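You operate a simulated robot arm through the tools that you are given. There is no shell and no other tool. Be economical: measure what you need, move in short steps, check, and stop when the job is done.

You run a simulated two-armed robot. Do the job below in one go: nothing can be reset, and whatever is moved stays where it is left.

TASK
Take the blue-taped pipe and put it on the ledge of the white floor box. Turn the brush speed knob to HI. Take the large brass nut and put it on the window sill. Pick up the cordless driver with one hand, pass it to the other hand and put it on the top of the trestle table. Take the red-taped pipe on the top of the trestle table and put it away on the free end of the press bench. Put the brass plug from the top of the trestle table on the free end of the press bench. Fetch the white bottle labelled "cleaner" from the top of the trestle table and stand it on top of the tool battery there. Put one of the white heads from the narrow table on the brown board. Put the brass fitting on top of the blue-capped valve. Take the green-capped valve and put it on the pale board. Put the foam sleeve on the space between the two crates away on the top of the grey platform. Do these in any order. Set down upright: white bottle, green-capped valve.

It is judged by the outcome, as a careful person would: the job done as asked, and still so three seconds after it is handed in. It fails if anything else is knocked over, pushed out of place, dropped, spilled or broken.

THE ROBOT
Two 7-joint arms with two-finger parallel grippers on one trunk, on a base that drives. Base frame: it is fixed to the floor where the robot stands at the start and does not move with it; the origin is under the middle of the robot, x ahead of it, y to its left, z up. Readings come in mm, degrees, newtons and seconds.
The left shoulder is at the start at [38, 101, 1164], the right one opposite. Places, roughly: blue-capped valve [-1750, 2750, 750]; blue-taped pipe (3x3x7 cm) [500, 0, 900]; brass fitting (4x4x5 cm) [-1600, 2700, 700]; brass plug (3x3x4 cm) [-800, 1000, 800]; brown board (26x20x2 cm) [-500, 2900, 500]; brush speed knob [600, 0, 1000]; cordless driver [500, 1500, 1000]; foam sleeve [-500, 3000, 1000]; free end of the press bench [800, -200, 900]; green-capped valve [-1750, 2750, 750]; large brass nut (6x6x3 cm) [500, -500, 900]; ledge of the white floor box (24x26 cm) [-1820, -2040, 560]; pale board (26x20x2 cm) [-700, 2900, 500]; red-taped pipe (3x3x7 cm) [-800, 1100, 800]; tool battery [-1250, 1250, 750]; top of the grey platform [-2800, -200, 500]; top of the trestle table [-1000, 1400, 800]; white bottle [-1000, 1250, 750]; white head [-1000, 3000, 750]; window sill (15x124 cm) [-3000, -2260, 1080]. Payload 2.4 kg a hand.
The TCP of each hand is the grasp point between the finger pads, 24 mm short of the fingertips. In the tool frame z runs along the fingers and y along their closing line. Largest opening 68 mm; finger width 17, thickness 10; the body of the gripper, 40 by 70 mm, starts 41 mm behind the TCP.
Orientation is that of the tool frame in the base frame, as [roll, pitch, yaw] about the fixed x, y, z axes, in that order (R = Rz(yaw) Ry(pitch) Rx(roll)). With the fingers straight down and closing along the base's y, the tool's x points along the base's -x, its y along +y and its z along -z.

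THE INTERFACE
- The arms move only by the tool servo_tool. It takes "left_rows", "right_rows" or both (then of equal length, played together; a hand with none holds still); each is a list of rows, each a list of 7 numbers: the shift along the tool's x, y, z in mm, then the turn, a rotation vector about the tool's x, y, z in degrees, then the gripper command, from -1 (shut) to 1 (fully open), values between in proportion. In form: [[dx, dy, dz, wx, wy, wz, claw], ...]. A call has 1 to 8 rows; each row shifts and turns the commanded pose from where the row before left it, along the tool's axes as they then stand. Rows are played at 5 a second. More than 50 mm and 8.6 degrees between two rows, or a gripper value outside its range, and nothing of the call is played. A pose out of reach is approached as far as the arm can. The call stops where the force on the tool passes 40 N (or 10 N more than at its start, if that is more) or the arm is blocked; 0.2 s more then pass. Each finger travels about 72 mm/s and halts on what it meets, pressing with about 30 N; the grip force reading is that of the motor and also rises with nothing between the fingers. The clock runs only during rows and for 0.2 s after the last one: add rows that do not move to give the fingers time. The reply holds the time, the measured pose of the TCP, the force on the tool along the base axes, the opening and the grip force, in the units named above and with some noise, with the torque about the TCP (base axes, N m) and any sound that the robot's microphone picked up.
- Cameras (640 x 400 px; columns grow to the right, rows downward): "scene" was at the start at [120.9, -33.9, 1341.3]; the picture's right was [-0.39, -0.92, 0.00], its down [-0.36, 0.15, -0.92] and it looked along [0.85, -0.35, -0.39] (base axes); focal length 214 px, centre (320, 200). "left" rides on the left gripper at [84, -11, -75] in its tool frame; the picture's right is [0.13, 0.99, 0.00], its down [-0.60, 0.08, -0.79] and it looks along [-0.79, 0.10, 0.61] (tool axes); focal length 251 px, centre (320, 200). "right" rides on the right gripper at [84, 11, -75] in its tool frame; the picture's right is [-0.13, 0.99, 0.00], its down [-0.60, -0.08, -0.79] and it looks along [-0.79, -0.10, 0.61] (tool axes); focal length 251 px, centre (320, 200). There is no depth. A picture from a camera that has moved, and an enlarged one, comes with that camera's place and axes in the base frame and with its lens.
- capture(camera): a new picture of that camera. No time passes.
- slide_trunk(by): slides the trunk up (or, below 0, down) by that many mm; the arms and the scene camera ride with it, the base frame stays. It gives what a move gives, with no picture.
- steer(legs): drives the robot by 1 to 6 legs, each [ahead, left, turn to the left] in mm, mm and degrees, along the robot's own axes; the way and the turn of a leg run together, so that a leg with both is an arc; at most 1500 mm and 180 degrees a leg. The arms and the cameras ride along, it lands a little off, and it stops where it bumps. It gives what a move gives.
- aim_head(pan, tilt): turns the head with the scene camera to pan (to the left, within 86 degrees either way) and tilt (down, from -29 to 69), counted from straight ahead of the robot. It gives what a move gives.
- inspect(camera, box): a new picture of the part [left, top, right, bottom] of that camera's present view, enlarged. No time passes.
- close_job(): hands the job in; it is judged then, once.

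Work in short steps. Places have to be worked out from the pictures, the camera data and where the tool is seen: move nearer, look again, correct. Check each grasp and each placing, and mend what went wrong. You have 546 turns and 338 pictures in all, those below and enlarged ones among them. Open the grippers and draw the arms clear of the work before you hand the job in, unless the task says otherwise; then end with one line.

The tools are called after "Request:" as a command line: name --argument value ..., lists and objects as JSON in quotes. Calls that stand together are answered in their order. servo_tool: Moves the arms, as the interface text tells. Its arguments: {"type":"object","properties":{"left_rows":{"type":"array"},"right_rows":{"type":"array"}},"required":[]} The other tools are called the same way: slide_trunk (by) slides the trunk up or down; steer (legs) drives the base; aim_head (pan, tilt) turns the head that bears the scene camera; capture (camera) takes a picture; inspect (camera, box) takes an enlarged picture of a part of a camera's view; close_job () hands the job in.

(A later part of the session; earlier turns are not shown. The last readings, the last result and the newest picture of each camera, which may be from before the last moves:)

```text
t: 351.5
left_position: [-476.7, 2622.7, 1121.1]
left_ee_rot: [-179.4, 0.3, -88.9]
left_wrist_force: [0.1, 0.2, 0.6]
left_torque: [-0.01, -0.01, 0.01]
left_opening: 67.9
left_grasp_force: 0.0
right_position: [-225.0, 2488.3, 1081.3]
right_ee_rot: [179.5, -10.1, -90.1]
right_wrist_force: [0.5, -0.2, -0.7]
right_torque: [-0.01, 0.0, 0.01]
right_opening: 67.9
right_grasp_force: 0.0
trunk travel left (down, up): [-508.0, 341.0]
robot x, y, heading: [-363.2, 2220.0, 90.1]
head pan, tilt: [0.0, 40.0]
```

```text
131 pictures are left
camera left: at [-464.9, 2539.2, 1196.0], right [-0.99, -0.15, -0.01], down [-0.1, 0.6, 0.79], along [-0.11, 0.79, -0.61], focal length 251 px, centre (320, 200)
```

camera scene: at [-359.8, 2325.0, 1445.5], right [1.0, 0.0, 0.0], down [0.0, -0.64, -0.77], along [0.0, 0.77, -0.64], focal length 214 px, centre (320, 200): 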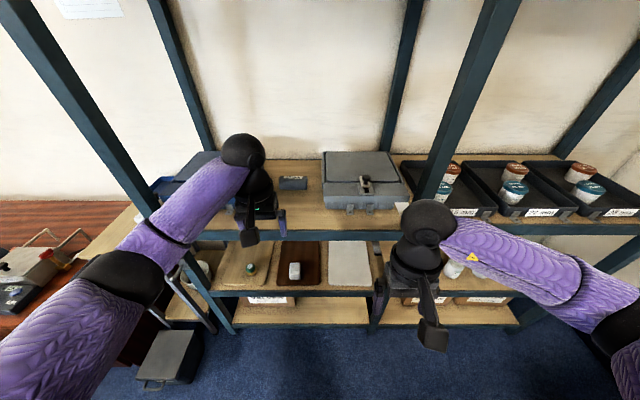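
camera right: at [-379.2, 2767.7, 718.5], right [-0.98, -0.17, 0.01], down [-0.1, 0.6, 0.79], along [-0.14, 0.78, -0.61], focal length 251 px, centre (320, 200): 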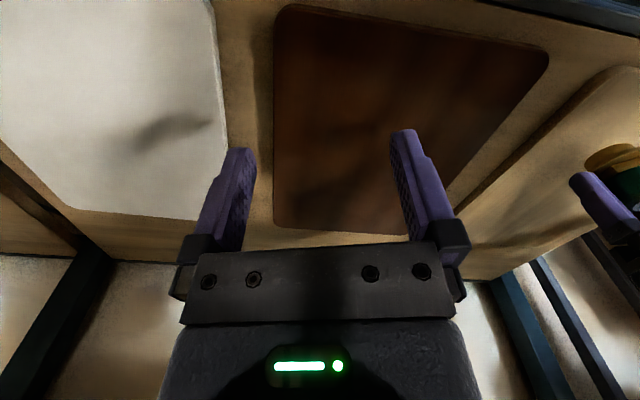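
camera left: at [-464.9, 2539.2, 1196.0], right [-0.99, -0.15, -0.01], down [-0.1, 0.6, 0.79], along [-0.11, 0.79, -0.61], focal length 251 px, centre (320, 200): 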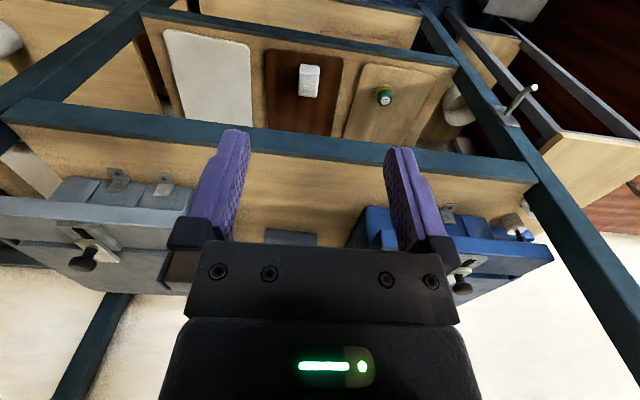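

The foam sleeve lies along x at about [-466,3005], between the crates. I zoom in to measure it and the crates.

Request:
inspect --camera "scene" --box '[180, 130, 420, 250]'

Request:
inspect --camera "left" --box '[120, 160, 440, 300]'

```text
2.67 times, centred on (300, 190) of scene
camera zoom: at [-359.8, 2325.0, 1445.5], right [1.0, 0.0, 0.0], down [0.0, -0.64, -0.77], along [0.0, 0.77, -0.64], focal length 572 px, centre (373, 227)
```

zoom: 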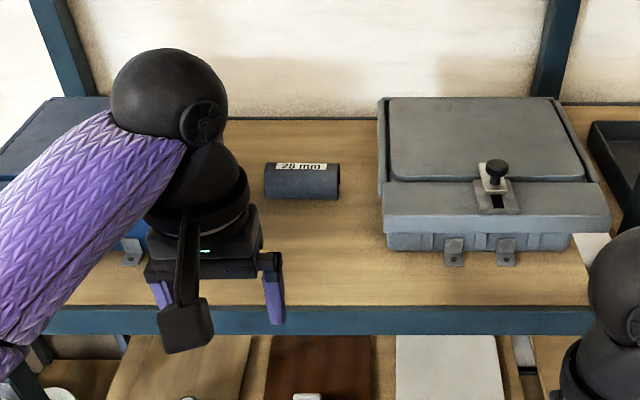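

```text
2.00 times, centred on (280, 230) of left
camera zoom: at [-464.9, 2539.2, 1196.0], right [-0.99, -0.15, -0.01], down [-0.1, 0.6, 0.79], along [-0.11, 0.79, -0.61], focal length 503 px, centre (400, 140)
```

zoom: 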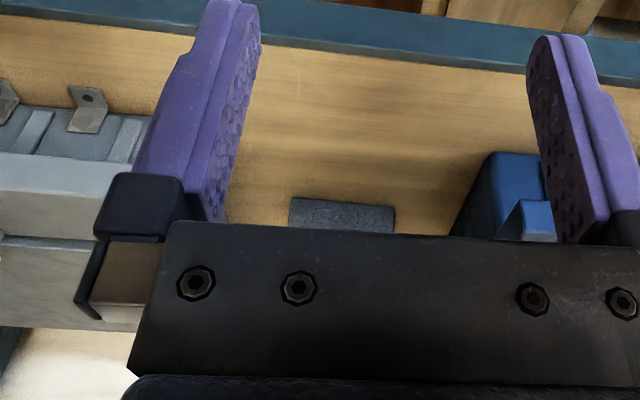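

The sleeve (28 mm label) is about 114 mm long, lying across; crate tops are near z 1040. I turn the left wrist 90° so the fingers close across the sleeve, camera toward the right.

Request:
servo_tool --left_rows '[[0, 0, 0, 0, 0, -8.2, 1], [0, 0, 0, 0, 0, -8.2, 1], [0, 0, 0, 0, 0, -8.2, 1], [0, 0, 0, 0, 0, -8.2, 1], [0, 0, 0, 0, 0, -8.2, 1], [0, 0, 0, 0, 0, -8.2, 1], [0, 0, 0, 0, 0, -8.2, 1], [0, 0, 0, 0, 0, -8.2, 1]]'

Request:
servo_tool --left_rows '[[0, 0, 0, 0, 0, -8.2, 1], [0, 0, 0, 0, 0, -8.2, 1], [0, 0, 0, 0, 0, -7.5, 1], [0, 0, 0, 0, 0, 0, 1]]'

Request:
capture --camera "scene"

```text
t: 353.3
left_position: [-476.6, 2622.6, 1121.9]
left_ee_rot: [-179.4, -0.5, -23.1]
left_wrist_force: [0.7, 0.0, 0.0]
left_torque: [-0.01, -0.01, -0.01]
left_opening: 67.9
left_grasp_force: 0.0
right_position: [-224.3, 2487.4, 1080.6]
right_ee_rot: [179.5, -10.0, -90.2]
right_wrist_force: [-0.3, -0.5, -0.3]
right_torque: [0.03, 0.02, 0.02]
right_opening: 67.9
right_grasp_force: 0.2
trunk travel left (down, up): [-508.0, 341.0]
robot x, y, heading: [-360.2, 2217.4, 90.4]
head pan, tilt: [0.0, 40.0]
```

```text
t: 354.3
left_position: [-476.8, 2622.4, 1121.2]
left_ee_rot: [-179.7, -0.7, 0.7]
left_wrist_force: [0.5, 0.1, 0.2]
left_torque: [0.02, 0.03, 0.01]
left_opening: 68.1
left_grasp_force: 0.2
right_position: [-224.7, 2488.0, 1079.8]
right_ee_rot: [179.4, -10.0, -90.1]
right_wrist_force: [-0.4, -0.4, 0.1]
right_torque: [0.02, 0.0, -0.02]
right_opening: 68.0
right_grasp_force: 0.1
trunk travel left (down, up): [-508.0, 341.0]
robot x, y, heading: [-359.9, 2218.0, 90.1]
head pan, tilt: [0.0, 40.0]
```

```text
128 pictures are left
camera scene: at [-359.8, 2324.9, 1445.6], right [1.0, 0.0, 0.0], down [0.0, -0.64, -0.77], along [0.0, 0.77, -0.64], focal length 214 px, centre (320, 200)
```

scene: 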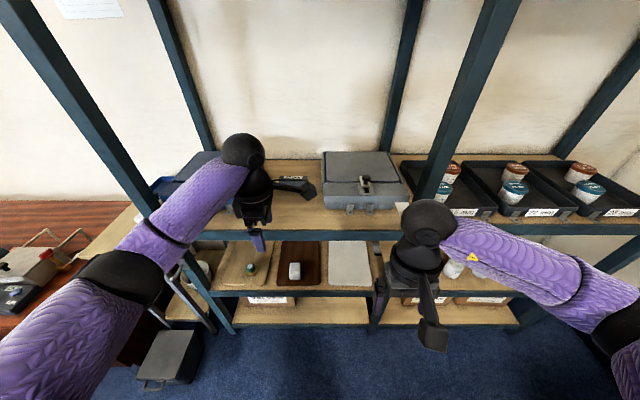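

The wrist turned fine. Before going in I test in free space how the elbow lies with the hand stretched and lowered to z≈950 at this trunk height.

Request:
servo_tool --left_rows '[[0, -20, 25, 0, 0, 0, 1], [0, -10, 35, 0, 0, 0, 1], [0, 0, 40, 0, 0, 0, 1], [0, 0, 40, 0, 0, 0, 1], [0, 0, 35, 0, 0, 0, 1], [0, 0, 0, 0, 0, 0, 1]]'

Request:
capture --camera "scene"

```text
t: 355.7
left_position: [-476.1, 2653.9, 945.2]
left_ee_rot: [-179.7, -0.7, 0.5]
left_wrist_force: [0.6, -0.4, -0.1]
left_torque: [0.02, 0.0, -0.02]
left_opening: 67.8
left_grasp_force: 0.1
right_position: [-224.1, 2487.4, 1080.9]
right_ee_rot: [179.4, -10.0, -90.1]
right_wrist_force: [0.4, -0.2, -0.2]
right_torque: [0.02, -0.01, 0.0]
right_opening: 67.9
right_grasp_force: 0.0
trunk travel left (down, up): [-508.0, 341.0]
robot x, y, heading: [-360.0, 2217.3, 90.4]
head pan, tilt: [0.0, 40.0]
```

```text
127 pictures are left
camera scene: at [-359.9, 2324.8, 1445.6], right [1.0, 0.0, 0.0], down [0.0, -0.64, -0.77], along [0.0, 0.77, -0.64], focal length 214 px, centre (320, 200)
```

scene: 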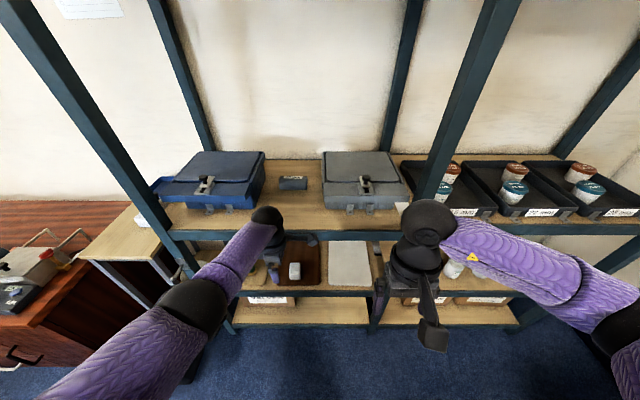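

Lowered at this trunk height the arm reaches 436 mm ahead and the elbow stays high and close, which will clear the crate. The right arm, however, would meet the middle upright, so I tuck it out to the right and back, and raise the trunk 50 mm.

Request:
servo_tool --right_rows '[[19, -35, 0, 0, 0, 0, 1], [19, -35, 0, 0, 0, 0, 1], [19, -35, 0, 0, 0, 0, 1], [19, -35, 0, 0, 0, 0, 1], [19, -35, 0, 0, 0, 0, 1], [19, -35, 0, 0, 0, 0, 1], [19, -35, 0, 0, 0, 0, 1], [19, -35, 0, 0, 0, 0, 1]]'

Request:
slide_trunk --by 55

Request:
aim_head --pan -30 --tilt 40

Request:
capture --camera "scene"

```text
t: 357.5
left_position: [-474.2, 2654.2, 945.8]
left_ee_rot: [-179.7, -0.7, 0.6]
left_wrist_force: [-0.7, 0.1, -0.5]
left_torque: [-0.01, 0.01, -0.05]
left_opening: 68.1
left_grasp_force: 0.0
right_position: [21.4, 2356.5, 1103.0]
right_ee_rot: [179.5, -10.1, -90.2]
right_wrist_force: [0.5, -0.4, 0.2]
right_torque: [-0.01, 0.02, -0.03]
right_opening: 67.7
right_grasp_force: 0.0
right hand out of reach, approached as far as the arm can: row 8
trunk travel left (down, up): [-508.0, 341.0]
robot x, y, heading: [-362.7, 2218.7, 90.3]
head pan, tilt: [0.0, 40.0]
```

```text
t: 358.4
left_position: [-474.2, 2653.1, 1001.4]
left_ee_rot: [-179.8, -0.6, 0.5]
left_wrist_force: [0.4, 0.5, 0.4]
left_torque: [0.0, -0.02, -0.01]
left_opening: 67.8
left_grasp_force: 0.0
right_position: [21.3, 2358.0, 1156.5]
right_ee_rot: [179.5, -10.0, -90.2]
right_wrist_force: [-0.3, -0.4, -0.6]
right_torque: [0.01, -0.01, 0.02]
right_opening: 67.9
right_grasp_force: 0.0
trunk travel left (down, up): [-563.0, 286.0]
robot x, y, heading: [-361.9, 2221.7, 90.3]
head pan, tilt: [0.0, 40.0]
```

```text
t: 359.4
left_position: [-475.3, 2653.0, 1002.1]
left_ee_rot: [-179.6, -0.7, 0.5]
left_wrist_force: [0.9, 0.0, -0.1]
left_torque: [0.05, 0.0, 0.0]
left_opening: 68.3
left_grasp_force: 0.1
right_position: [20.6, 2357.9, 1156.8]
right_ee_rot: [179.4, -10.0, -90.1]
right_wrist_force: [-0.3, -0.4, 0.8]
right_torque: [0.01, 0.06, -0.01]
right_opening: 68.3
right_grasp_force: 0.0
trunk travel left (down, up): [-563.0, 286.0]
robot x, y, heading: [-364.7, 2215.8, 90.6]
head pan, tilt: [-30.0, 40.0]
```

```text
126 pictures are left
camera scene: at [-317.2, 2309.7, 1500.8], right [0.87, -0.5, 0.0], down [-0.32, -0.56, -0.77], along [0.38, 0.67, -0.64], focal length 214 px, centre (320, 200)
```

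scene: 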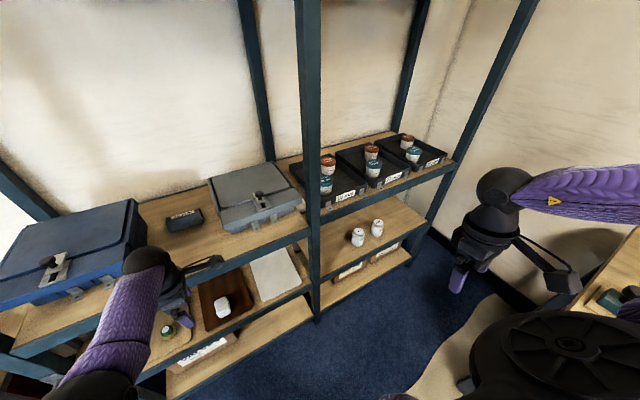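

Arms are arranged. I drive forward 250 mm and check.

Request:
steer --legs '[[250, 15, -0.4]]'

Request:
aim_head --pan 0 --tilt 50

Request:
capture --camera "scene"

Request:
capture --camera "left"

```text
t: 361.2
left_position: [-487.5, 2906.3, 999.6]
left_ee_rot: [-179.8, -0.7, 0.3]
left_wrist_force: [0.1, -0.6, 0.5]
left_torque: [-0.01, -0.01, 0.02]
left_opening: 67.9
left_grasp_force: 0.1
right_position: [6.8, 2608.5, 1156.4]
right_ee_rot: [179.5, -10.1, -90.4]
right_wrist_force: [0.1, -0.4, 0.2]
right_torque: [0.01, 0.01, 0.01]
right_opening: 67.8
right_grasp_force: 0.0
trunk travel left (down, up): [-563.0, 286.0]
robot x, y, heading: [-375.7, 2469.1, 90.0]
head pan, tilt: [-30.0, 40.0]
```

```text
t: 362.2
left_position: [-486.5, 2906.4, 999.9]
left_ee_rot: [-179.7, -0.7, 0.3]
left_wrist_force: [0.3, 0.7, -0.8]
left_torque: [0.0, -0.02, -0.01]
left_opening: 67.8
left_grasp_force: 0.1
right_position: [7.3, 2607.4, 1156.2]
right_ee_rot: [179.7, -10.0, -90.4]
right_wrist_force: [-0.5, -0.3, 0.5]
right_torque: [0.01, -0.02, -0.04]
right_opening: 67.7
right_grasp_force: 0.1
trunk travel left (down, up): [-563.0, 286.0]
robot x, y, heading: [-377.7, 2467.7, 90.0]
head pan, tilt: [0.0, 50.0]
```

```text
125 pictures are left
camera scene: at [-374.3, 2564.6, 1486.6], right [1.0, 0.0, 0.0], down [0.0, -0.77, -0.64], along [0.0, 0.64, -0.77], focal length 214 px, centre (320, 200)
```

scene: 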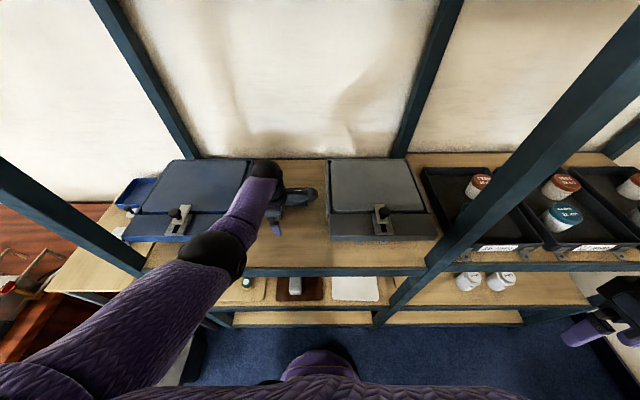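

```text
124 pictures are left
camera left: at [-404.5, 2917.4, 1077.6], right [0.13, -0.99, 0.0], down [-0.61, -0.09, 0.79], along [-0.78, -0.1, -0.62], focal length 251 px, centre (320, 200)
```

left: 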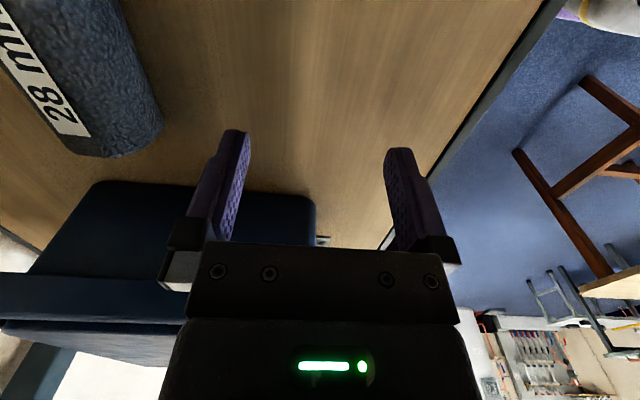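

The sleeve's near side is at y≈3001, so its axis is about y≈3023 and it ends near x≈-515. I drive 113 mm further.

Request:
steer --legs '[[113, 0, 0]]'

Request:
capture --camera "left"

Request:
capture --camera "scene"

```text
t: 363.4
left_position: [-487.1, 3016.4, 1001.1]
left_ee_rot: [-179.6, -0.7, 0.2]
left_wrist_force: [0.1, 0.1, 0.0]
left_torque: [-0.01, -0.02, -0.01]
left_opening: 68.1
left_grasp_force: 0.1
right_position: [7.2, 2716.8, 1156.0]
right_ee_rot: [179.6, -10.0, -90.5]
right_wrist_force: [-0.6, 0.1, -0.4]
right_torque: [-0.02, 0.02, -0.02]
right_opening: 68.0
right_grasp_force: 0.0
trunk travel left (down, up): [-563.0, 286.0]
robot x, y, heading: [-377.5, 2580.0, 89.7]
head pan, tilt: [0.0, 50.0]
```

```text
123 pictures are left
camera left: at [-403.8, 3027.6, 1077.4], right [0.13, -0.99, 0.0], down [-0.61, -0.08, 0.79], along [-0.78, -0.1, -0.62], focal length 251 px, centre (320, 200)
```

left: 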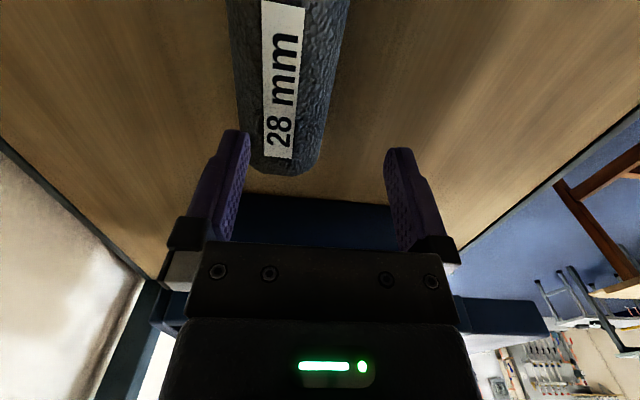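

```text
122 pictures are left
camera scene: at [-374.0, 2675.0, 1486.6], right [1.0, 0.0, 0.0], down [0.0, -0.77, -0.64], along [0.0, 0.64, -0.77], focal length 214 px, centre (320, 200)
```

scene: 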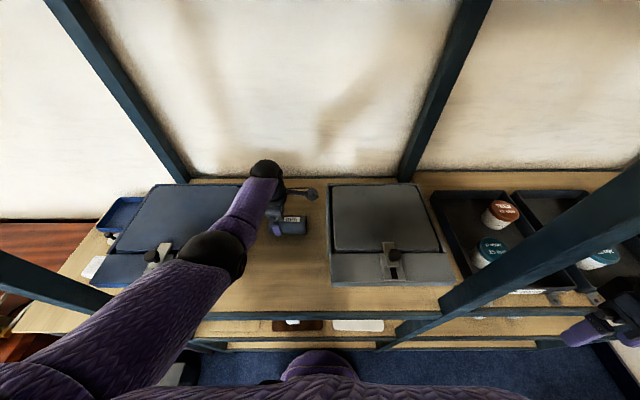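

The sleeve's axis is at y≈3032, about 50 mm thick. I extend the arm 15 mm and check the position reached.

Request:
servo_tool --left_rows '[[0, -8, 0, 0, 0, 0, 1], [0, -8, 0, 0, 0, 0, 1], [0, 0, 0, 0, 0, 0, 1]]'

Request:
capture --camera "left"

```text
t: 364.2
left_position: [-488.4, 3027.3, 1002.6]
left_ee_rot: [-179.6, -0.7, 0.3]
left_wrist_force: [0.5, -0.1, 0.1]
left_torque: [0.0, -0.01, -0.02]
left_opening: 68.2
left_grasp_force: 0.0
left hand out of reach, approached as far as the arm can: row 2
right_position: [8.3, 2717.4, 1155.6]
right_ee_rot: [179.6, -10.1, -90.4]
right_wrist_force: [-0.1, 0.2, 0.0]
right_torque: [0.02, 0.02, 0.0]
right_opening: 68.3
right_grasp_force: 0.1
trunk travel left (down, up): [-563.0, 286.0]
robot x, y, heading: [-375.3, 2581.1, 89.8]
head pan, tilt: [0.0, 50.0]
```

```text
121 pictures are left
camera left: at [-404.7, 3038.5, 1079.4], right [0.13, -0.99, 0.0], down [-0.61, -0.09, 0.79], along [-0.78, -0.1, -0.62], focal length 251 px, centre (320, 200)
```

left: 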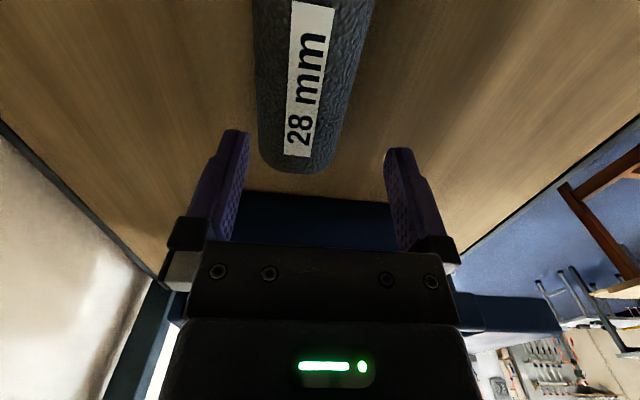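

The sleeve is still 9 mm further in. I nudge the base 10 mm forward.

Request:
steer --legs '[[10, 0, 0]]'

Request:
capture --camera "left"

```text
t: 364.9
left_position: [-487.7, 3026.3, 1002.4]
left_ee_rot: [-179.7, -0.8, 0.1]
left_wrist_force: [0.6, 0.7, 0.8]
left_torque: [-0.02, 0.02, 0.02]
left_opening: 68.0
left_grasp_force: 0.0
right_position: [8.7, 2717.6, 1157.2]
right_ee_rot: [179.5, -10.0, -90.5]
right_wrist_force: [0.2, 0.2, -0.5]
right_torque: [-0.03, -0.03, 0.0]
right_opening: 67.9
right_grasp_force: 0.2
trunk travel left (down, up): [-563.0, 286.0]
robot x, y, heading: [-376.5, 2579.1, 90.0]
head pan, tilt: [0.0, 50.0]
stopped in leg 1: the robot was blocked; the commanded pose is now the measured one
```

```text
120 pictures are left
camera left: at [-404.7, 3038.5, 1079.3], right [0.13, -0.99, 0.0], down [-0.61, -0.09, 0.79], along [-0.78, -0.1, -0.62], focal length 251 px, centre (320, 200)
```

left: 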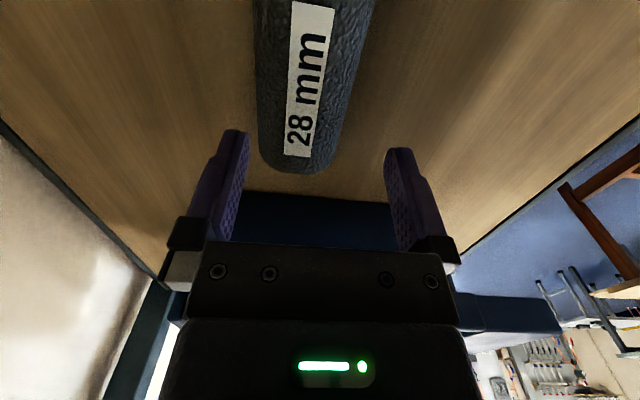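

The base is at its limit. Reach is greatest with the wrist nearer shoulder height, so I raise the hand 60 mm by the arm, extend, and then lower with the trunk instead.

Request:
servo_tool --left_rows '[[0, 0, -30, 0, 0, 0, 1], [0, 0, -30, 0, 0, 0, 1], [0, -10, 0, 0, 0, 0, 1], [0, 0, 0, 0, 0, 0, 1]]'

Request:
slide_trunk --by -55

Request:
capture --camera "left"

Request:
capture --camera "scene"

```text
t: 365.9
left_position: [-489.2, 3035.7, 1063.2]
left_ee_rot: [-179.7, -0.7, 0.2]
left_wrist_force: [0.1, -0.6, -0.2]
left_torque: [-0.01, -0.01, -0.03]
left_opening: 68.1
left_grasp_force: 0.0
right_position: [6.8, 2716.9, 1156.1]
right_ee_rot: [179.5, -10.0, -90.5]
right_wrist_force: [0.0, -0.7, 0.9]
right_torque: [0.02, -0.01, 0.0]
right_opening: 68.1
right_grasp_force: 0.0
trunk travel left (down, up): [-563.0, 286.0]
robot x, y, heading: [-375.8, 2576.5, 89.9]
head pan, tilt: [0.0, 50.0]
```

```text
t: 366.9
left_position: [-488.2, 3036.9, 1008.5]
left_ee_rot: [-179.7, -0.7, 0.2]
left_wrist_force: [-0.4, -0.5, -0.3]
left_torque: [-0.05, 0.04, -0.01]
left_opening: 68.1
left_grasp_force: 0.0
right_position: [7.8, 2717.8, 1101.6]
right_ee_rot: [179.5, -10.0, -90.5]
right_wrist_force: [-0.3, -0.2, 0.2]
right_torque: [-0.01, 0.01, 0.02]
right_opening: 68.2
right_grasp_force: 0.0
trunk travel left (down, up): [-508.0, 341.0]
robot x, y, heading: [-376.9, 2579.0, 89.8]
head pan, tilt: [0.0, 50.0]
```

```text
119 pictures are left
camera left: at [-405.4, 3048.0, 1084.5], right [0.13, -0.99, 0.0], down [-0.61, -0.09, 0.79], along [-0.78, -0.1, -0.62], focal length 251 px, centre (320, 200)
```

left: 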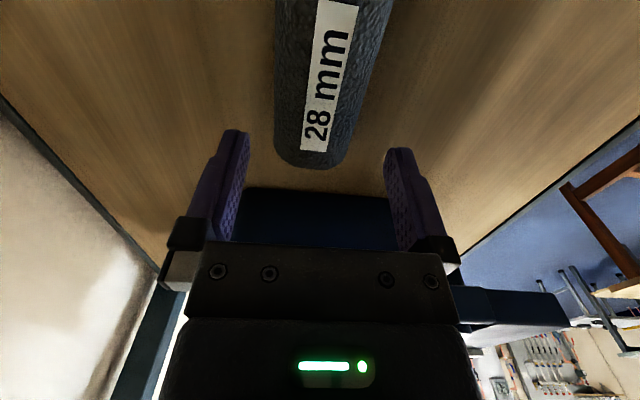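

```text
118 pictures are left
camera scene: at [-374.0, 2677.9, 1431.5], right [1.0, 0.0, 0.0], down [0.0, -0.77, -0.64], along [0.0, 0.64, -0.77], focal length 214 px, centre (320, 200)
```

scene: 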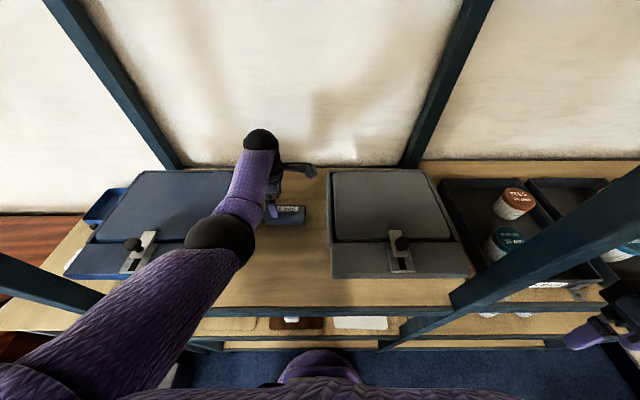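

Now centred over the sleeve. I lower half by trunk and half by arm so the elbow stays clear of the blue crate.

Request:
slide_trunk --by -28

Request:
servo_tool --left_rows '[[0, 0, 14, 0, 0, 0, 1], [0, 0, 14, 0, 0, 0, 1], [0, 0, 0, 0, 0, 0, 1]]'

Request:
capture --camera "left"

Request:
capture --camera "scene"

```text
t: 367.6
left_position: [-488.9, 3036.7, 980.3]
left_ee_rot: [-179.8, -0.7, 0.2]
left_wrist_force: [-0.7, -0.3, -0.1]
left_torque: [0.01, -0.03, 0.02]
left_opening: 68.5
left_grasp_force: 0.1
right_position: [7.1, 2717.1, 1073.4]
right_ee_rot: [179.5, -10.0, -90.5]
right_wrist_force: [0.9, -0.1, 1.1]
right_torque: [-0.01, 0.0, 0.04]
right_opening: 67.8
right_grasp_force: 0.1
trunk travel left (down, up): [-480.0, 369.0]
robot x, y, heading: [-375.4, 2579.4, 90.2]
head pan, tilt: [0.0, 50.0]
```

```text
t: 368.4
left_position: [-488.9, 3036.1, 951.9]
left_ee_rot: [-179.8, -0.6, 0.3]
left_wrist_force: [0.2, -0.1, 0.4]
left_torque: [-0.05, -0.02, 0.04]
left_opening: 67.9
left_grasp_force: 0.0
right_position: [6.5, 2716.1, 1073.7]
right_ee_rot: [179.6, -10.0, -90.5]
right_wrist_force: [0.0, 0.1, 0.2]
right_torque: [0.0, 0.05, -0.01]
right_opening: 68.1
right_grasp_force: 0.1
trunk travel left (down, up): [-480.0, 369.0]
robot x, y, heading: [-375.0, 2576.0, 89.9]
head pan, tilt: [0.0, 50.0]
```

```text
117 pictures are left
camera left: at [-405.6, 3047.5, 1028.1], right [0.13, -0.99, 0.0], down [-0.61, -0.09, 0.79], along [-0.78, -0.1, -0.62], focal length 251 px, centre (320, 200)
```

left: 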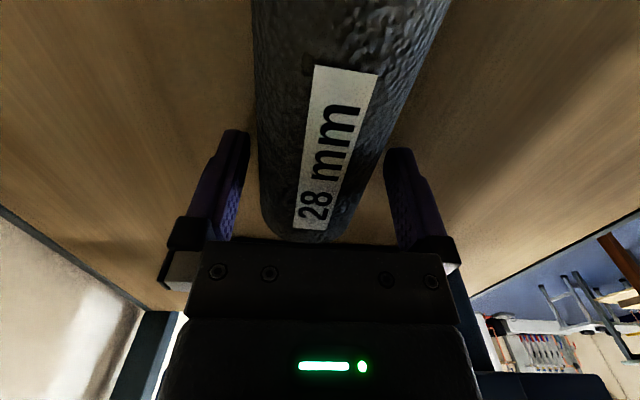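

```text
116 pictures are left
camera scene: at [-374.0, 2680.5, 1403.4], right [1.0, 0.0, 0.0], down [0.0, -0.77, -0.64], along [0.0, 0.64, -0.77], focal length 214 px, centre (320, 200)
```

scene: 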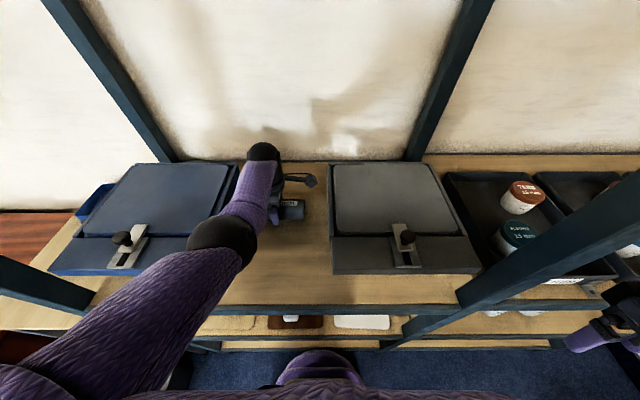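

The sleeve lies between the fingers. I close and lift.

Request:
servo_tool --left_rows '[[0, 0, 0, 0, 0, 0, 0.3], [0, 0, 0, 0, 0, 0, -0.4], [0, 0, 0, 0, 0, 0, -1], [0, 0, 0, 0, 0, 0, -1], [0, 0, -5, 0, 0, 0, -1], [0, 0, -10, 0, 0, 0, -1], [0, 0, -15, 0, 0, 0, -1], [0, 0, 0, 0, 0, 0, -1]]'

Request:
capture --camera "left"

```text
t: 370.2
left_position: [-489.2, 3036.9, 982.7]
left_ee_rot: [-179.7, -0.7, 0.3]
left_wrist_force: [1.4, 0.5, -0.6]
left_torque: [0.02, -0.02, 0.0]
left_opening: 52.7
left_grasp_force: 30.7
right_position: [7.1, 2716.5, 1073.4]
right_ee_rot: [179.5, -10.0, -90.5]
right_wrist_force: [0.3, -0.7, -0.3]
right_torque: [0.0, -0.01, -0.04]
right_opening: 67.9
right_grasp_force: 0.0
trunk travel left (down, up): [-480.0, 369.0]
robot x, y, heading: [-375.3, 2576.2, 89.8]
head pan, tilt: [0.0, 50.0]
```

```text
115 pictures are left
camera left: at [-406.2, 3048.4, 1059.5], right [0.13, -0.99, 0.0], down [-0.61, -0.09, 0.79], along [-0.78, -0.1, -0.62], focal length 251 px, centre (320, 200)
```

left: 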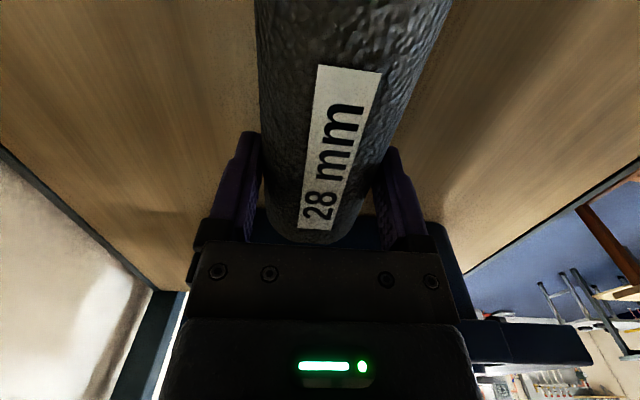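

The sleeve is held. I raise the trunk and back out of the shelf.

Request:
slide_trunk --by 90

Request:
steer --legs '[[-430, 0, 0]]'

Request:
aim_head --pan 0 --tilt 35

Request:
capture --camera "scene"

```text
t: 371.4
left_position: [-488.3, 3036.1, 1070.5]
left_ee_rot: [-179.6, -0.7, 0.3]
left_wrist_force: [-0.5, -0.3, -0.1]
left_torque: [-0.03, 0.05, 0.02]
left_opening: 52.9
left_grasp_force: 30.0
right_position: [6.9, 2716.5, 1162.4]
right_ee_rot: [179.5, -10.0, -90.5]
right_wrist_force: [0.1, 0.7, 0.4]
right_torque: [0.0, -0.02, 0.02]
right_opening: 68.0
right_grasp_force: 0.1
trunk travel left (down, up): [-570.0, 279.0]
robot x, y, heading: [-377.7, 2580.1, 89.9]
head pan, tilt: [0.0, 50.0]
```

```text
t: 374.1
left_position: [-491.0, 2607.0, 1072.4]
left_ee_rot: [-179.7, -0.7, 0.6]
left_wrist_force: [0.8, -0.6, -0.3]
left_torque: [0.03, 0.01, 0.01]
left_opening: 52.9
left_grasp_force: 30.4
right_position: [6.9, 2289.0, 1163.7]
right_ee_rot: [179.5, -10.0, -90.1]
right_wrist_force: [-0.4, -0.2, 0.5]
right_torque: [-0.01, 0.02, -0.03]
right_opening: 67.9
right_grasp_force: 0.0
trunk travel left (down, up): [-570.0, 279.0]
robot x, y, heading: [-370.5, 2151.2, 90.2]
head pan, tilt: [0.0, 50.0]
```

```text
t: 374.8
left_position: [-491.4, 2607.4, 1073.2]
left_ee_rot: [-179.7, -0.6, 0.6]
left_wrist_force: [-0.1, 0.5, 0.0]
left_torque: [-0.03, 0.0, -0.02]
left_opening: 52.9
left_grasp_force: 29.7
right_position: [7.3, 2289.4, 1163.1]
right_ee_rot: [179.5, -9.9, -90.2]
right_wrist_force: [0.6, -0.3, -0.4]
right_torque: [-0.01, 0.01, 0.0]
right_opening: 68.3
right_grasp_force: 0.1
trunk travel left (down, up): [-570.0, 279.0]
robot x, y, heading: [-373.8, 2149.4, 90.1]
head pan, tilt: [0.0, 35.0]
```

```text
114 pictures are left
camera scene: at [-374.5, 2255.9, 1515.3], right [1.0, 0.0, 0.0], down [0.0, -0.57, -0.82], along [0.0, 0.82, -0.57], focal length 214 px, centre (320, 200)
```

scene: 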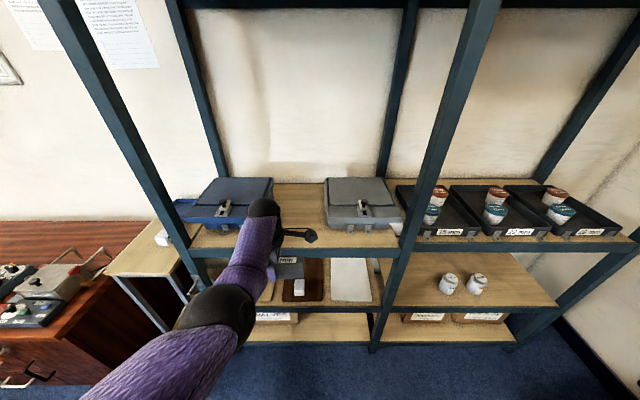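

Now the sleeve goes to the grey platform. I bring the right arm back in and drive the known clear lane backwards.

Request:
servo_tool --right_rows '[[-19, 35, 0, 0, 0, 0, 1], [-19, 35, 0, 0, 0, 0, 1], [-19, 35, 0, 0, 0, 0, 1], [-19, 35, 0, 0, 0, 0, 1], [-19, 35, 0, 0, 0, 0, 1], [-19, 35, 0, 0, 0, 0, 1], [-19, 35, 0, 0, 0, 0, 1], [0, 0, 0, 0, 5, 0, 1]]'

Request:
steer --legs '[[0, -280, 0], [-1200, 0, 0], [-1200, 0, 0], [-1080, 0, 0]]'

Request:
capture --camera "scene"

```text
t: 376.6
left_position: [-491.8, 2607.3, 1071.3]
left_ee_rot: [-179.7, -0.7, 0.6]
left_wrist_force: [0.4, -0.4, 0.2]
left_torque: [0.0, 0.03, 0.01]
left_opening: 52.9
left_grasp_force: 30.2
right_position: [-237.1, 2423.1, 1141.6]
right_ee_rot: [179.6, -15.0, -90.1]
right_wrist_force: [0.2, -0.7, -0.1]
right_torque: [-0.03, 0.03, 0.03]
right_opening: 67.9
right_grasp_force: 0.0
trunk travel left (down, up): [-570.0, 279.0]
robot x, y, heading: [-377.4, 2147.9, 90.1]
head pan, tilt: [0.0, 35.0]
```

```text
t: 395.2
left_position: [-162.7, -902.1, 1072.0]
left_ee_rot: [-179.8, -0.8, 2.2]
left_wrist_force: [0.0, -0.5, -0.1]
left_torque: [0.01, 0.02, 0.02]
left_opening: 52.7
left_grasp_force: 30.2
right_position: [95.9, -1079.4, 1142.9]
right_ee_rot: [179.5, -15.0, -88.4]
right_wrist_force: [-0.5, 0.7, -0.2]
right_torque: [0.03, 0.0, 0.01]
right_opening: 68.3
right_grasp_force: 0.0
trunk travel left (down, up): [-570.0, 279.0]
robot x, y, heading: [-28.9, -1353.1, 92.1]
head pan, tilt: [0.0, 35.0]
```

```text
113 pictures are left
camera scene: at [-36.8, -1248.7, 1515.4], right [1.0, 0.03, 0.0], down [0.02, -0.57, -0.82], along [-0.03, 0.82, -0.57], focal length 214 px, centre (320, 200)
```

scene: 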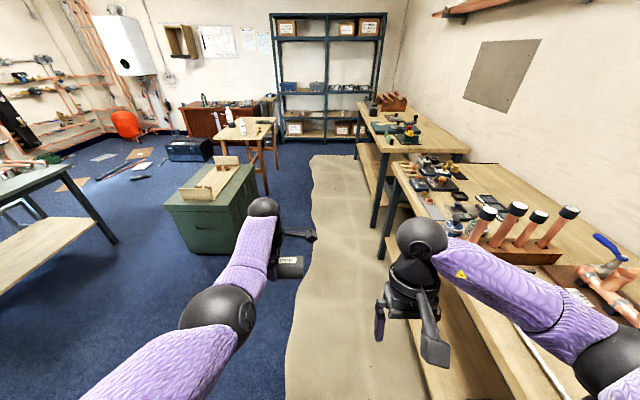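

I move left along the aisle to the grey platform.

Request:
steer --legs '[[20, 1350, -2.1], [0, 1350, 0]]'

Request:
servo_tool --right_rows '[[0, 0, 0, 0, -7.5, 0, 1], [0, 0, 0, 0, -7.5, 0, 1]]'

Request:
aim_head --pan 10 --tilt 45

Request:
capture --camera "scene"

```text
t: 408.2
left_position: [-2830.2, -902.8, 1071.4]
left_ee_rot: [-179.8, -0.7, 0.6]
left_wrist_force: [-0.4, 0.3, -1.1]
left_torque: [0.0, 0.04, -0.01]
left_opening: 52.8
left_grasp_force: 29.8
right_position: [-2576.6, -1087.4, 1140.1]
right_ee_rot: [179.6, -15.0, -90.0]
right_wrist_force: [0.3, 0.6, -0.2]
right_torque: [0.0, -0.03, 0.0]
right_opening: 68.2
right_grasp_force: 0.0
trunk travel left (down, up): [-570.0, 279.0]
robot x, y, heading: [-2712.3, -1360.6, 90.1]
head pan, tilt: [0.0, 35.0]
```

```text
t: 408.8
left_position: [-2828.9, -902.8, 1071.8]
left_ee_rot: [-179.7, -0.7, 0.6]
left_wrist_force: [-0.1, -0.5, -1.4]
left_torque: [-0.01, 0.01, 0.01]
left_opening: 53.0
left_grasp_force: 29.7
right_position: [-2577.0, -1088.4, 1142.0]
right_ee_rot: [179.4, 0.2, -90.2]
right_wrist_force: [0.4, 0.7, 0.3]
right_torque: [0.01, -0.03, 0.02]
right_opening: 67.6
right_grasp_force: 0.1
trunk travel left (down, up): [-570.0, 279.0]
robot x, y, heading: [-2714.9, -1356.1, 90.0]
head pan, tilt: [0.0, 35.0]
```

```text
t: 409.6
left_position: [-2830.2, -903.0, 1070.9]
left_ee_rot: [-179.6, -0.7, 0.7]
left_wrist_force: [0.4, 0.3, -0.7]
left_torque: [-0.01, 0.0, 0.0]
left_opening: 52.8
left_grasp_force: 30.7
right_position: [-2577.0, -1087.6, 1141.3]
right_ee_rot: [179.4, -0.2, -90.3]
right_wrist_force: [0.3, 0.0, -0.7]
right_torque: [-0.03, 0.02, 0.02]
right_opening: 68.1
right_grasp_force: 0.0
trunk travel left (down, up): [-570.0, 279.0]
robot x, y, heading: [-2715.5, -1360.1, 90.1]
head pan, tilt: [10.0, 45.0]
```

```text
112 pictures are left
camera scene: at [-2727.0, -1261.4, 1500.6], right [0.98, 0.18, 0.0], down [0.12, -0.7, -0.71], along [-0.12, 0.7, -0.71], focal length 214 px, centre (320, 200)
```

scene: 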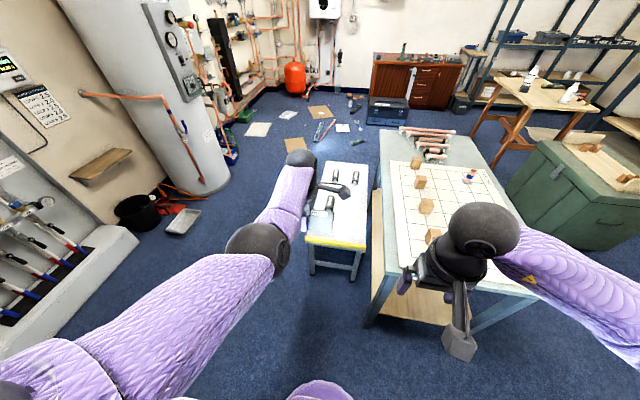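

The free near part of the platform spans y≈-580..-330. I raise the right hand (it will hover over the grid table), then drive up to the platform.

Request:
servo_tool --right_rows '[[0, 0, -40, 0, 0, 0, 1], [0, 0, -40, 0, 0, 0, 1], [0, 0, -40, 0, 0, 0, 1], [0, 0, -30, 0, 0, 0, 1], [0, 0, 0, 0, 0, 0, 1]]'

Request:
steer --legs '[[0, 60, 0], [440, 0, 0]]'

Request:
slide_trunk --by -330

Request:
capture --camera "scene"

```text
t: 410.8
left_position: [-2831.0, -902.8, 1072.1]
left_ee_rot: [-179.7, -0.7, 0.5]
left_wrist_force: [0.4, 0.2, -0.1]
left_torque: [0.02, 0.05, -0.01]
left_opening: 52.9
left_grasp_force: 29.3
right_position: [-2576.8, -1088.0, 1292.2]
right_ee_rot: [179.5, -0.1, -90.2]
right_wrist_force: [-0.3, -0.7, -0.6]
right_torque: [0.0, 0.02, -0.01]
right_opening: 67.8
right_grasp_force: 0.0
trunk travel left (down, up): [-570.0, 279.0]
robot x, y, heading: [-2712.5, -1356.8, 90.1]
head pan, tilt: [10.0, 45.0]
```

```text
t: 414.0
left_position: [-2889.8, -462.8, 1071.5]
left_ee_rot: [-179.7, -0.8, 0.4]
left_wrist_force: [-0.5, -0.9, -0.5]
left_torque: [-0.03, -0.02, 0.0]
left_opening: 52.8
left_grasp_force: 30.3
right_position: [-2638.8, -650.5, 1290.7]
right_ee_rot: [179.4, -0.1, -90.4]
right_wrist_force: [-0.5, -0.1, 0.2]
right_torque: [-0.01, 0.0, 0.01]
right_opening: 67.9
right_grasp_force: 0.1
trunk travel left (down, up): [-570.0, 279.0]
robot x, y, heading: [-2772.2, -922.3, 90.1]
head pan, tilt: [10.0, 45.0]
```

```text
t: 417.2
left_position: [-2890.5, -463.6, 741.0]
left_ee_rot: [-179.7, -0.8, 0.4]
left_wrist_force: [0.0, -0.1, 0.5]
left_torque: [0.01, -0.03, 0.06]
left_opening: 53.0
left_grasp_force: 29.8
right_position: [-2639.1, -651.0, 961.2]
right_ee_rot: [179.5, 0.1, -90.4]
right_wrist_force: [0.5, 0.4, 0.4]
right_torque: [0.01, -0.01, -0.02]
right_opening: 67.8
right_grasp_force: 0.0
trunk travel left (down, up): [-240.0, 609.0]
robot x, y, heading: [-2774.7, -918.7, 89.8]
head pan, tilt: [10.0, 45.0]
```

```text
111 pictures are left
camera scene: at [-2788.8, -776.2, 1168.1], right [0.98, 0.17, 0.0], down [0.12, -0.7, -0.71], along [-0.12, 0.7, -0.71], focal length 214 px, centre (320, 200)
```

scene: 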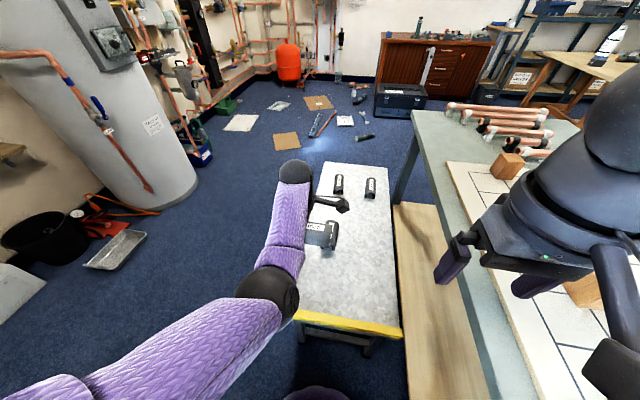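

The platform's near part is free (front corners x -2883..-2598). I move the sleeve over x≈-2785, y≈-505 and lower.

Request:
servo_tool --left_rows '[[35, 15, 0, 0, 0, 0, -1], [35, 15, 0, 0, 0, 0, -1], [35, 12, 0, 0, 0, 0, -1], [0, 0, 40, 0, 0, 0, -1], [0, 0, 40, 0, 0, 0, -1], [0, 0, 40, 0, 0, 0, -1], [0, 0, 40, 0, 0, 0, -1], [0, 0, 0, 0, 0, 0, -1]]'

Request:
capture --camera "scene"

Request:
capture --camera "left"

```text
t: 419.1
left_position: [-2788.3, -516.0, 589.4]
left_ee_rot: [-179.7, -0.7, 0.4]
left_wrist_force: [-0.2, -0.1, -0.5]
left_torque: [-0.01, 0.03, 0.01]
left_opening: 52.6
left_grasp_force: 29.9
left hand out of reach, approached as far as the arm can: row 7
right_position: [-2639.0, -651.0, 960.7]
right_ee_rot: [179.5, 0.0, -90.4]
right_wrist_force: [-0.1, 0.6, 0.2]
right_torque: [0.0, 0.02, -0.01]
right_opening: 68.0
right_grasp_force: 0.0
trunk travel left (down, up): [-240.0, 609.0]
robot x, y, heading: [-2772.7, -922.4, 89.9]
head pan, tilt: [10.0, 45.0]
```

```text
110 pictures are left
camera scene: at [-2788.8, -776.1, 1168.0], right [0.98, 0.17, 0.0], down [0.12, -0.7, -0.71], along [-0.12, 0.7, -0.71], focal length 214 px, centre (320, 200)
```

scene: 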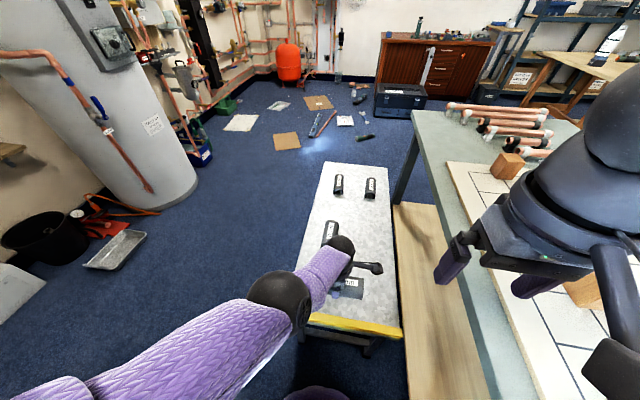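

```text
109 pictures are left
camera left: at [-2705.5, -502.9, 665.4], right [0.14, -0.99, 0.0], down [-0.61, -0.09, 0.79], along [-0.78, -0.1, -0.62], focal length 251 px, centre (320, 200)
```

left: 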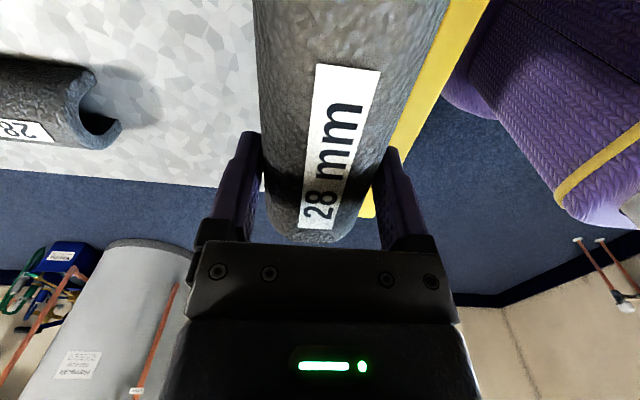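

The reach ends at z≈589, so I lower the trunk 40 mm, then continue in small steps by arm.

Request:
slide_trunk --by -40

Request:
servo_tool --left_rows '[[0, -5, 5, 0, 0, 0, -1], [0, -5, 5, 0, 0, 0, -1], [0, 0, 4, 0, 0, 0, -1], [0, 0, 4, 0, 0, 0, -1], [0, 0, 4, 0, 0, 0, -1], [0, 0, 4, 0, 0, 0, -1], [0, 0, 0, 0, 0, 0, -1]]'

Request:
capture --camera "left"

```text
t: 419.9
left_position: [-2789.9, -514.5, 549.8]
left_ee_rot: [-179.6, -0.7, 0.4]
left_wrist_force: [-0.4, 0.1, -0.7]
left_torque: [0.02, 0.0, 0.03]
left_opening: 52.7
left_grasp_force: 29.9
right_position: [-2637.9, -650.1, 920.8]
right_ee_rot: [179.4, 0.0, -90.4]
right_wrist_force: [-0.5, -0.2, 0.1]
right_torque: [-0.01, -0.02, 0.0]
right_opening: 68.2
right_grasp_force: 0.0
trunk travel left (down, up): [-200.0, 649.0]
robot x, y, heading: [-2773.2, -918.7, 89.7]
head pan, tilt: [10.0, 45.0]
```

```text
t: 421.5
left_position: [-2794.9, -516.9, 535.0]
left_ee_rot: [-179.7, -0.8, 0.5]
left_wrist_force: [0.0, -0.6, -1.2]
left_torque: [0.01, 0.0, -0.01]
left_opening: 53.0
left_grasp_force: 29.8
left hand out of reach, approached as far as the arm can: row 2, 4, 5
right_position: [-2639.3, -650.8, 920.0]
right_ee_rot: [179.5, 0.0, -90.4]
right_wrist_force: [0.0, 0.3, 1.2]
right_torque: [-0.02, 0.02, -0.01]
right_opening: 68.0
right_grasp_force: 0.2
trunk travel left (down, up): [-200.0, 649.0]
robot x, y, heading: [-2776.8, -921.9, 90.2]
head pan, tilt: [10.0, 45.0]
```

```text
108 pictures are left
camera left: at [-2711.0, -504.6, 611.2], right [0.14, -0.99, 0.0], down [-0.61, -0.09, 0.79], along [-0.78, -0.1, -0.62], focal length 251 px, centre (320, 200)
```

left: 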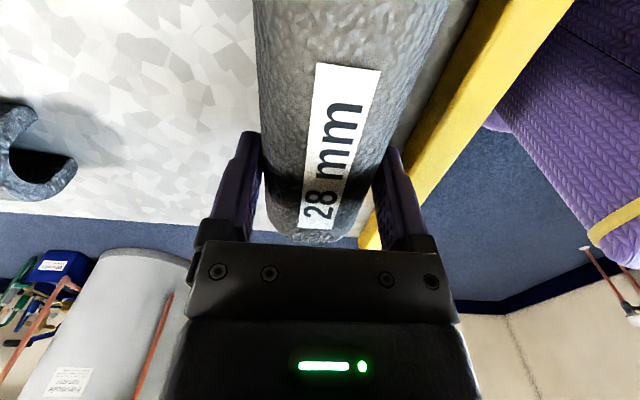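

Almost down. I lower the trunk by small amounts until contact.

Request:
slide_trunk --by -8

Request:
slide_trunk --by -6

Request:
capture --camera "scene"

```text
t: 422.1
left_position: [-2792.6, -516.6, 526.8]
left_ee_rot: [-179.7, -0.7, 0.4]
left_wrist_force: [-1.0, 0.4, -0.6]
left_torque: [0.03, 0.03, 0.01]
left_opening: 53.0
left_grasp_force: 29.3
right_position: [-2638.5, -650.6, 913.7]
right_ee_rot: [179.5, -0.1, -90.4]
right_wrist_force: [-0.8, 0.3, 0.3]
right_torque: [0.02, 0.02, 0.05]
right_opening: 68.1
right_grasp_force: 0.0
trunk travel left (down, up): [-192.0, 657.0]
robot x, y, heading: [-2775.2, -921.3, 89.8]
head pan, tilt: [10.0, 45.0]
```

```text
t: 422.6
left_position: [-2791.2, -516.7, 519.7]
left_ee_rot: [-179.7, -0.7, 0.4]
left_wrist_force: [-0.2, 0.1, -0.5]
left_torque: [0.01, 0.02, -0.01]
left_opening: 53.0
left_grasp_force: 30.3
right_position: [-2638.3, -649.4, 907.6]
right_ee_rot: [179.5, 0.0, -90.4]
right_wrist_force: [0.3, 0.0, -0.1]
right_torque: [-0.01, 0.0, 0.04]
right_opening: 68.0
right_grasp_force: 0.1
trunk travel left (down, up): [-186.0, 663.0]
robot x, y, heading: [-2780.4, -919.7, 90.3]
head pan, tilt: [10.0, 45.0]
```

```text
107 pictures are left
camera scene: at [-2788.7, -762.1, 1112.9], right [0.98, 0.17, 0.0], down [0.12, -0.7, -0.71], along [-0.12, 0.7, -0.71], focal length 214 px, centre (320, 200)
```

scene: 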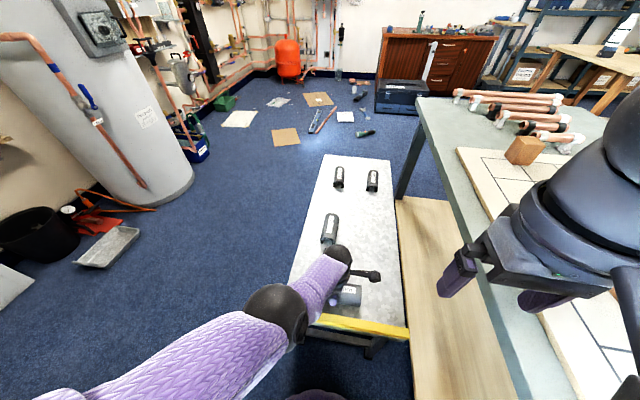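

Still no contact. I continue in small trunk steps, watching the force.

Request:
slide_trunk --by -8

Request:
slide_trunk --by -6

Request:
capture --camera "left"

```text
t: 423.2
left_position: [-2792.6, -515.8, 511.4]
left_ee_rot: [-179.7, -0.6, 0.4]
left_wrist_force: [0.1, -1.5, 4.8]
left_torque: [-0.14, -0.06, -0.02]
left_opening: 53.0
left_grasp_force: 29.6
right_position: [-2638.2, -650.8, 899.5]
right_ee_rot: [179.5, -0.1, -90.4]
right_wrist_force: [-0.5, -0.3, 0.1]
right_torque: [0.0, -0.03, 0.01]
right_opening: 68.2
right_grasp_force: 0.0
trunk travel left (down, up): [-178.0, 671.0]
robot x, y, heading: [-2774.7, -918.7, 90.1]
head pan, tilt: [10.0, 45.0]
```

```text
t: 423.7
left_position: [-2791.7, -514.8, 506.1]
left_ee_rot: [-179.6, -0.7, 0.3]
left_wrist_force: [0.6, -0.6, 15.5]
left_torque: [-0.06, 0.14, 0.05]
left_opening: 53.2
left_grasp_force: 30.1
right_position: [-2638.0, -653.2, 893.6]
right_ee_rot: [179.5, 0.0, -90.3]
right_wrist_force: [-1.1, 0.3, -0.3]
right_torque: [0.02, 0.0, -0.01]
right_opening: 68.1
right_grasp_force: 0.0
trunk travel left (down, up): [-172.0, 677.0]
robot x, y, heading: [-2776.6, -921.7, 89.7]
head pan, tilt: [10.0, 45.0]
```

```text
106 pictures are left
camera left: at [-2709.0, -504.1, 582.8], right [0.14, -0.99, -0.01], down [-0.61, -0.09, 0.78], along [-0.78, -0.1, -0.62], focal length 251 px, centre (320, 200)
```

left: 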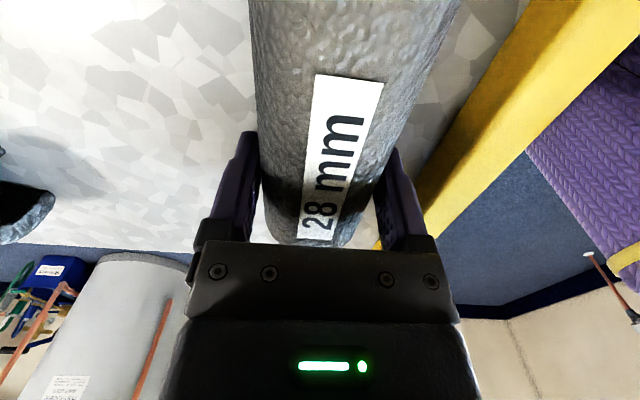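

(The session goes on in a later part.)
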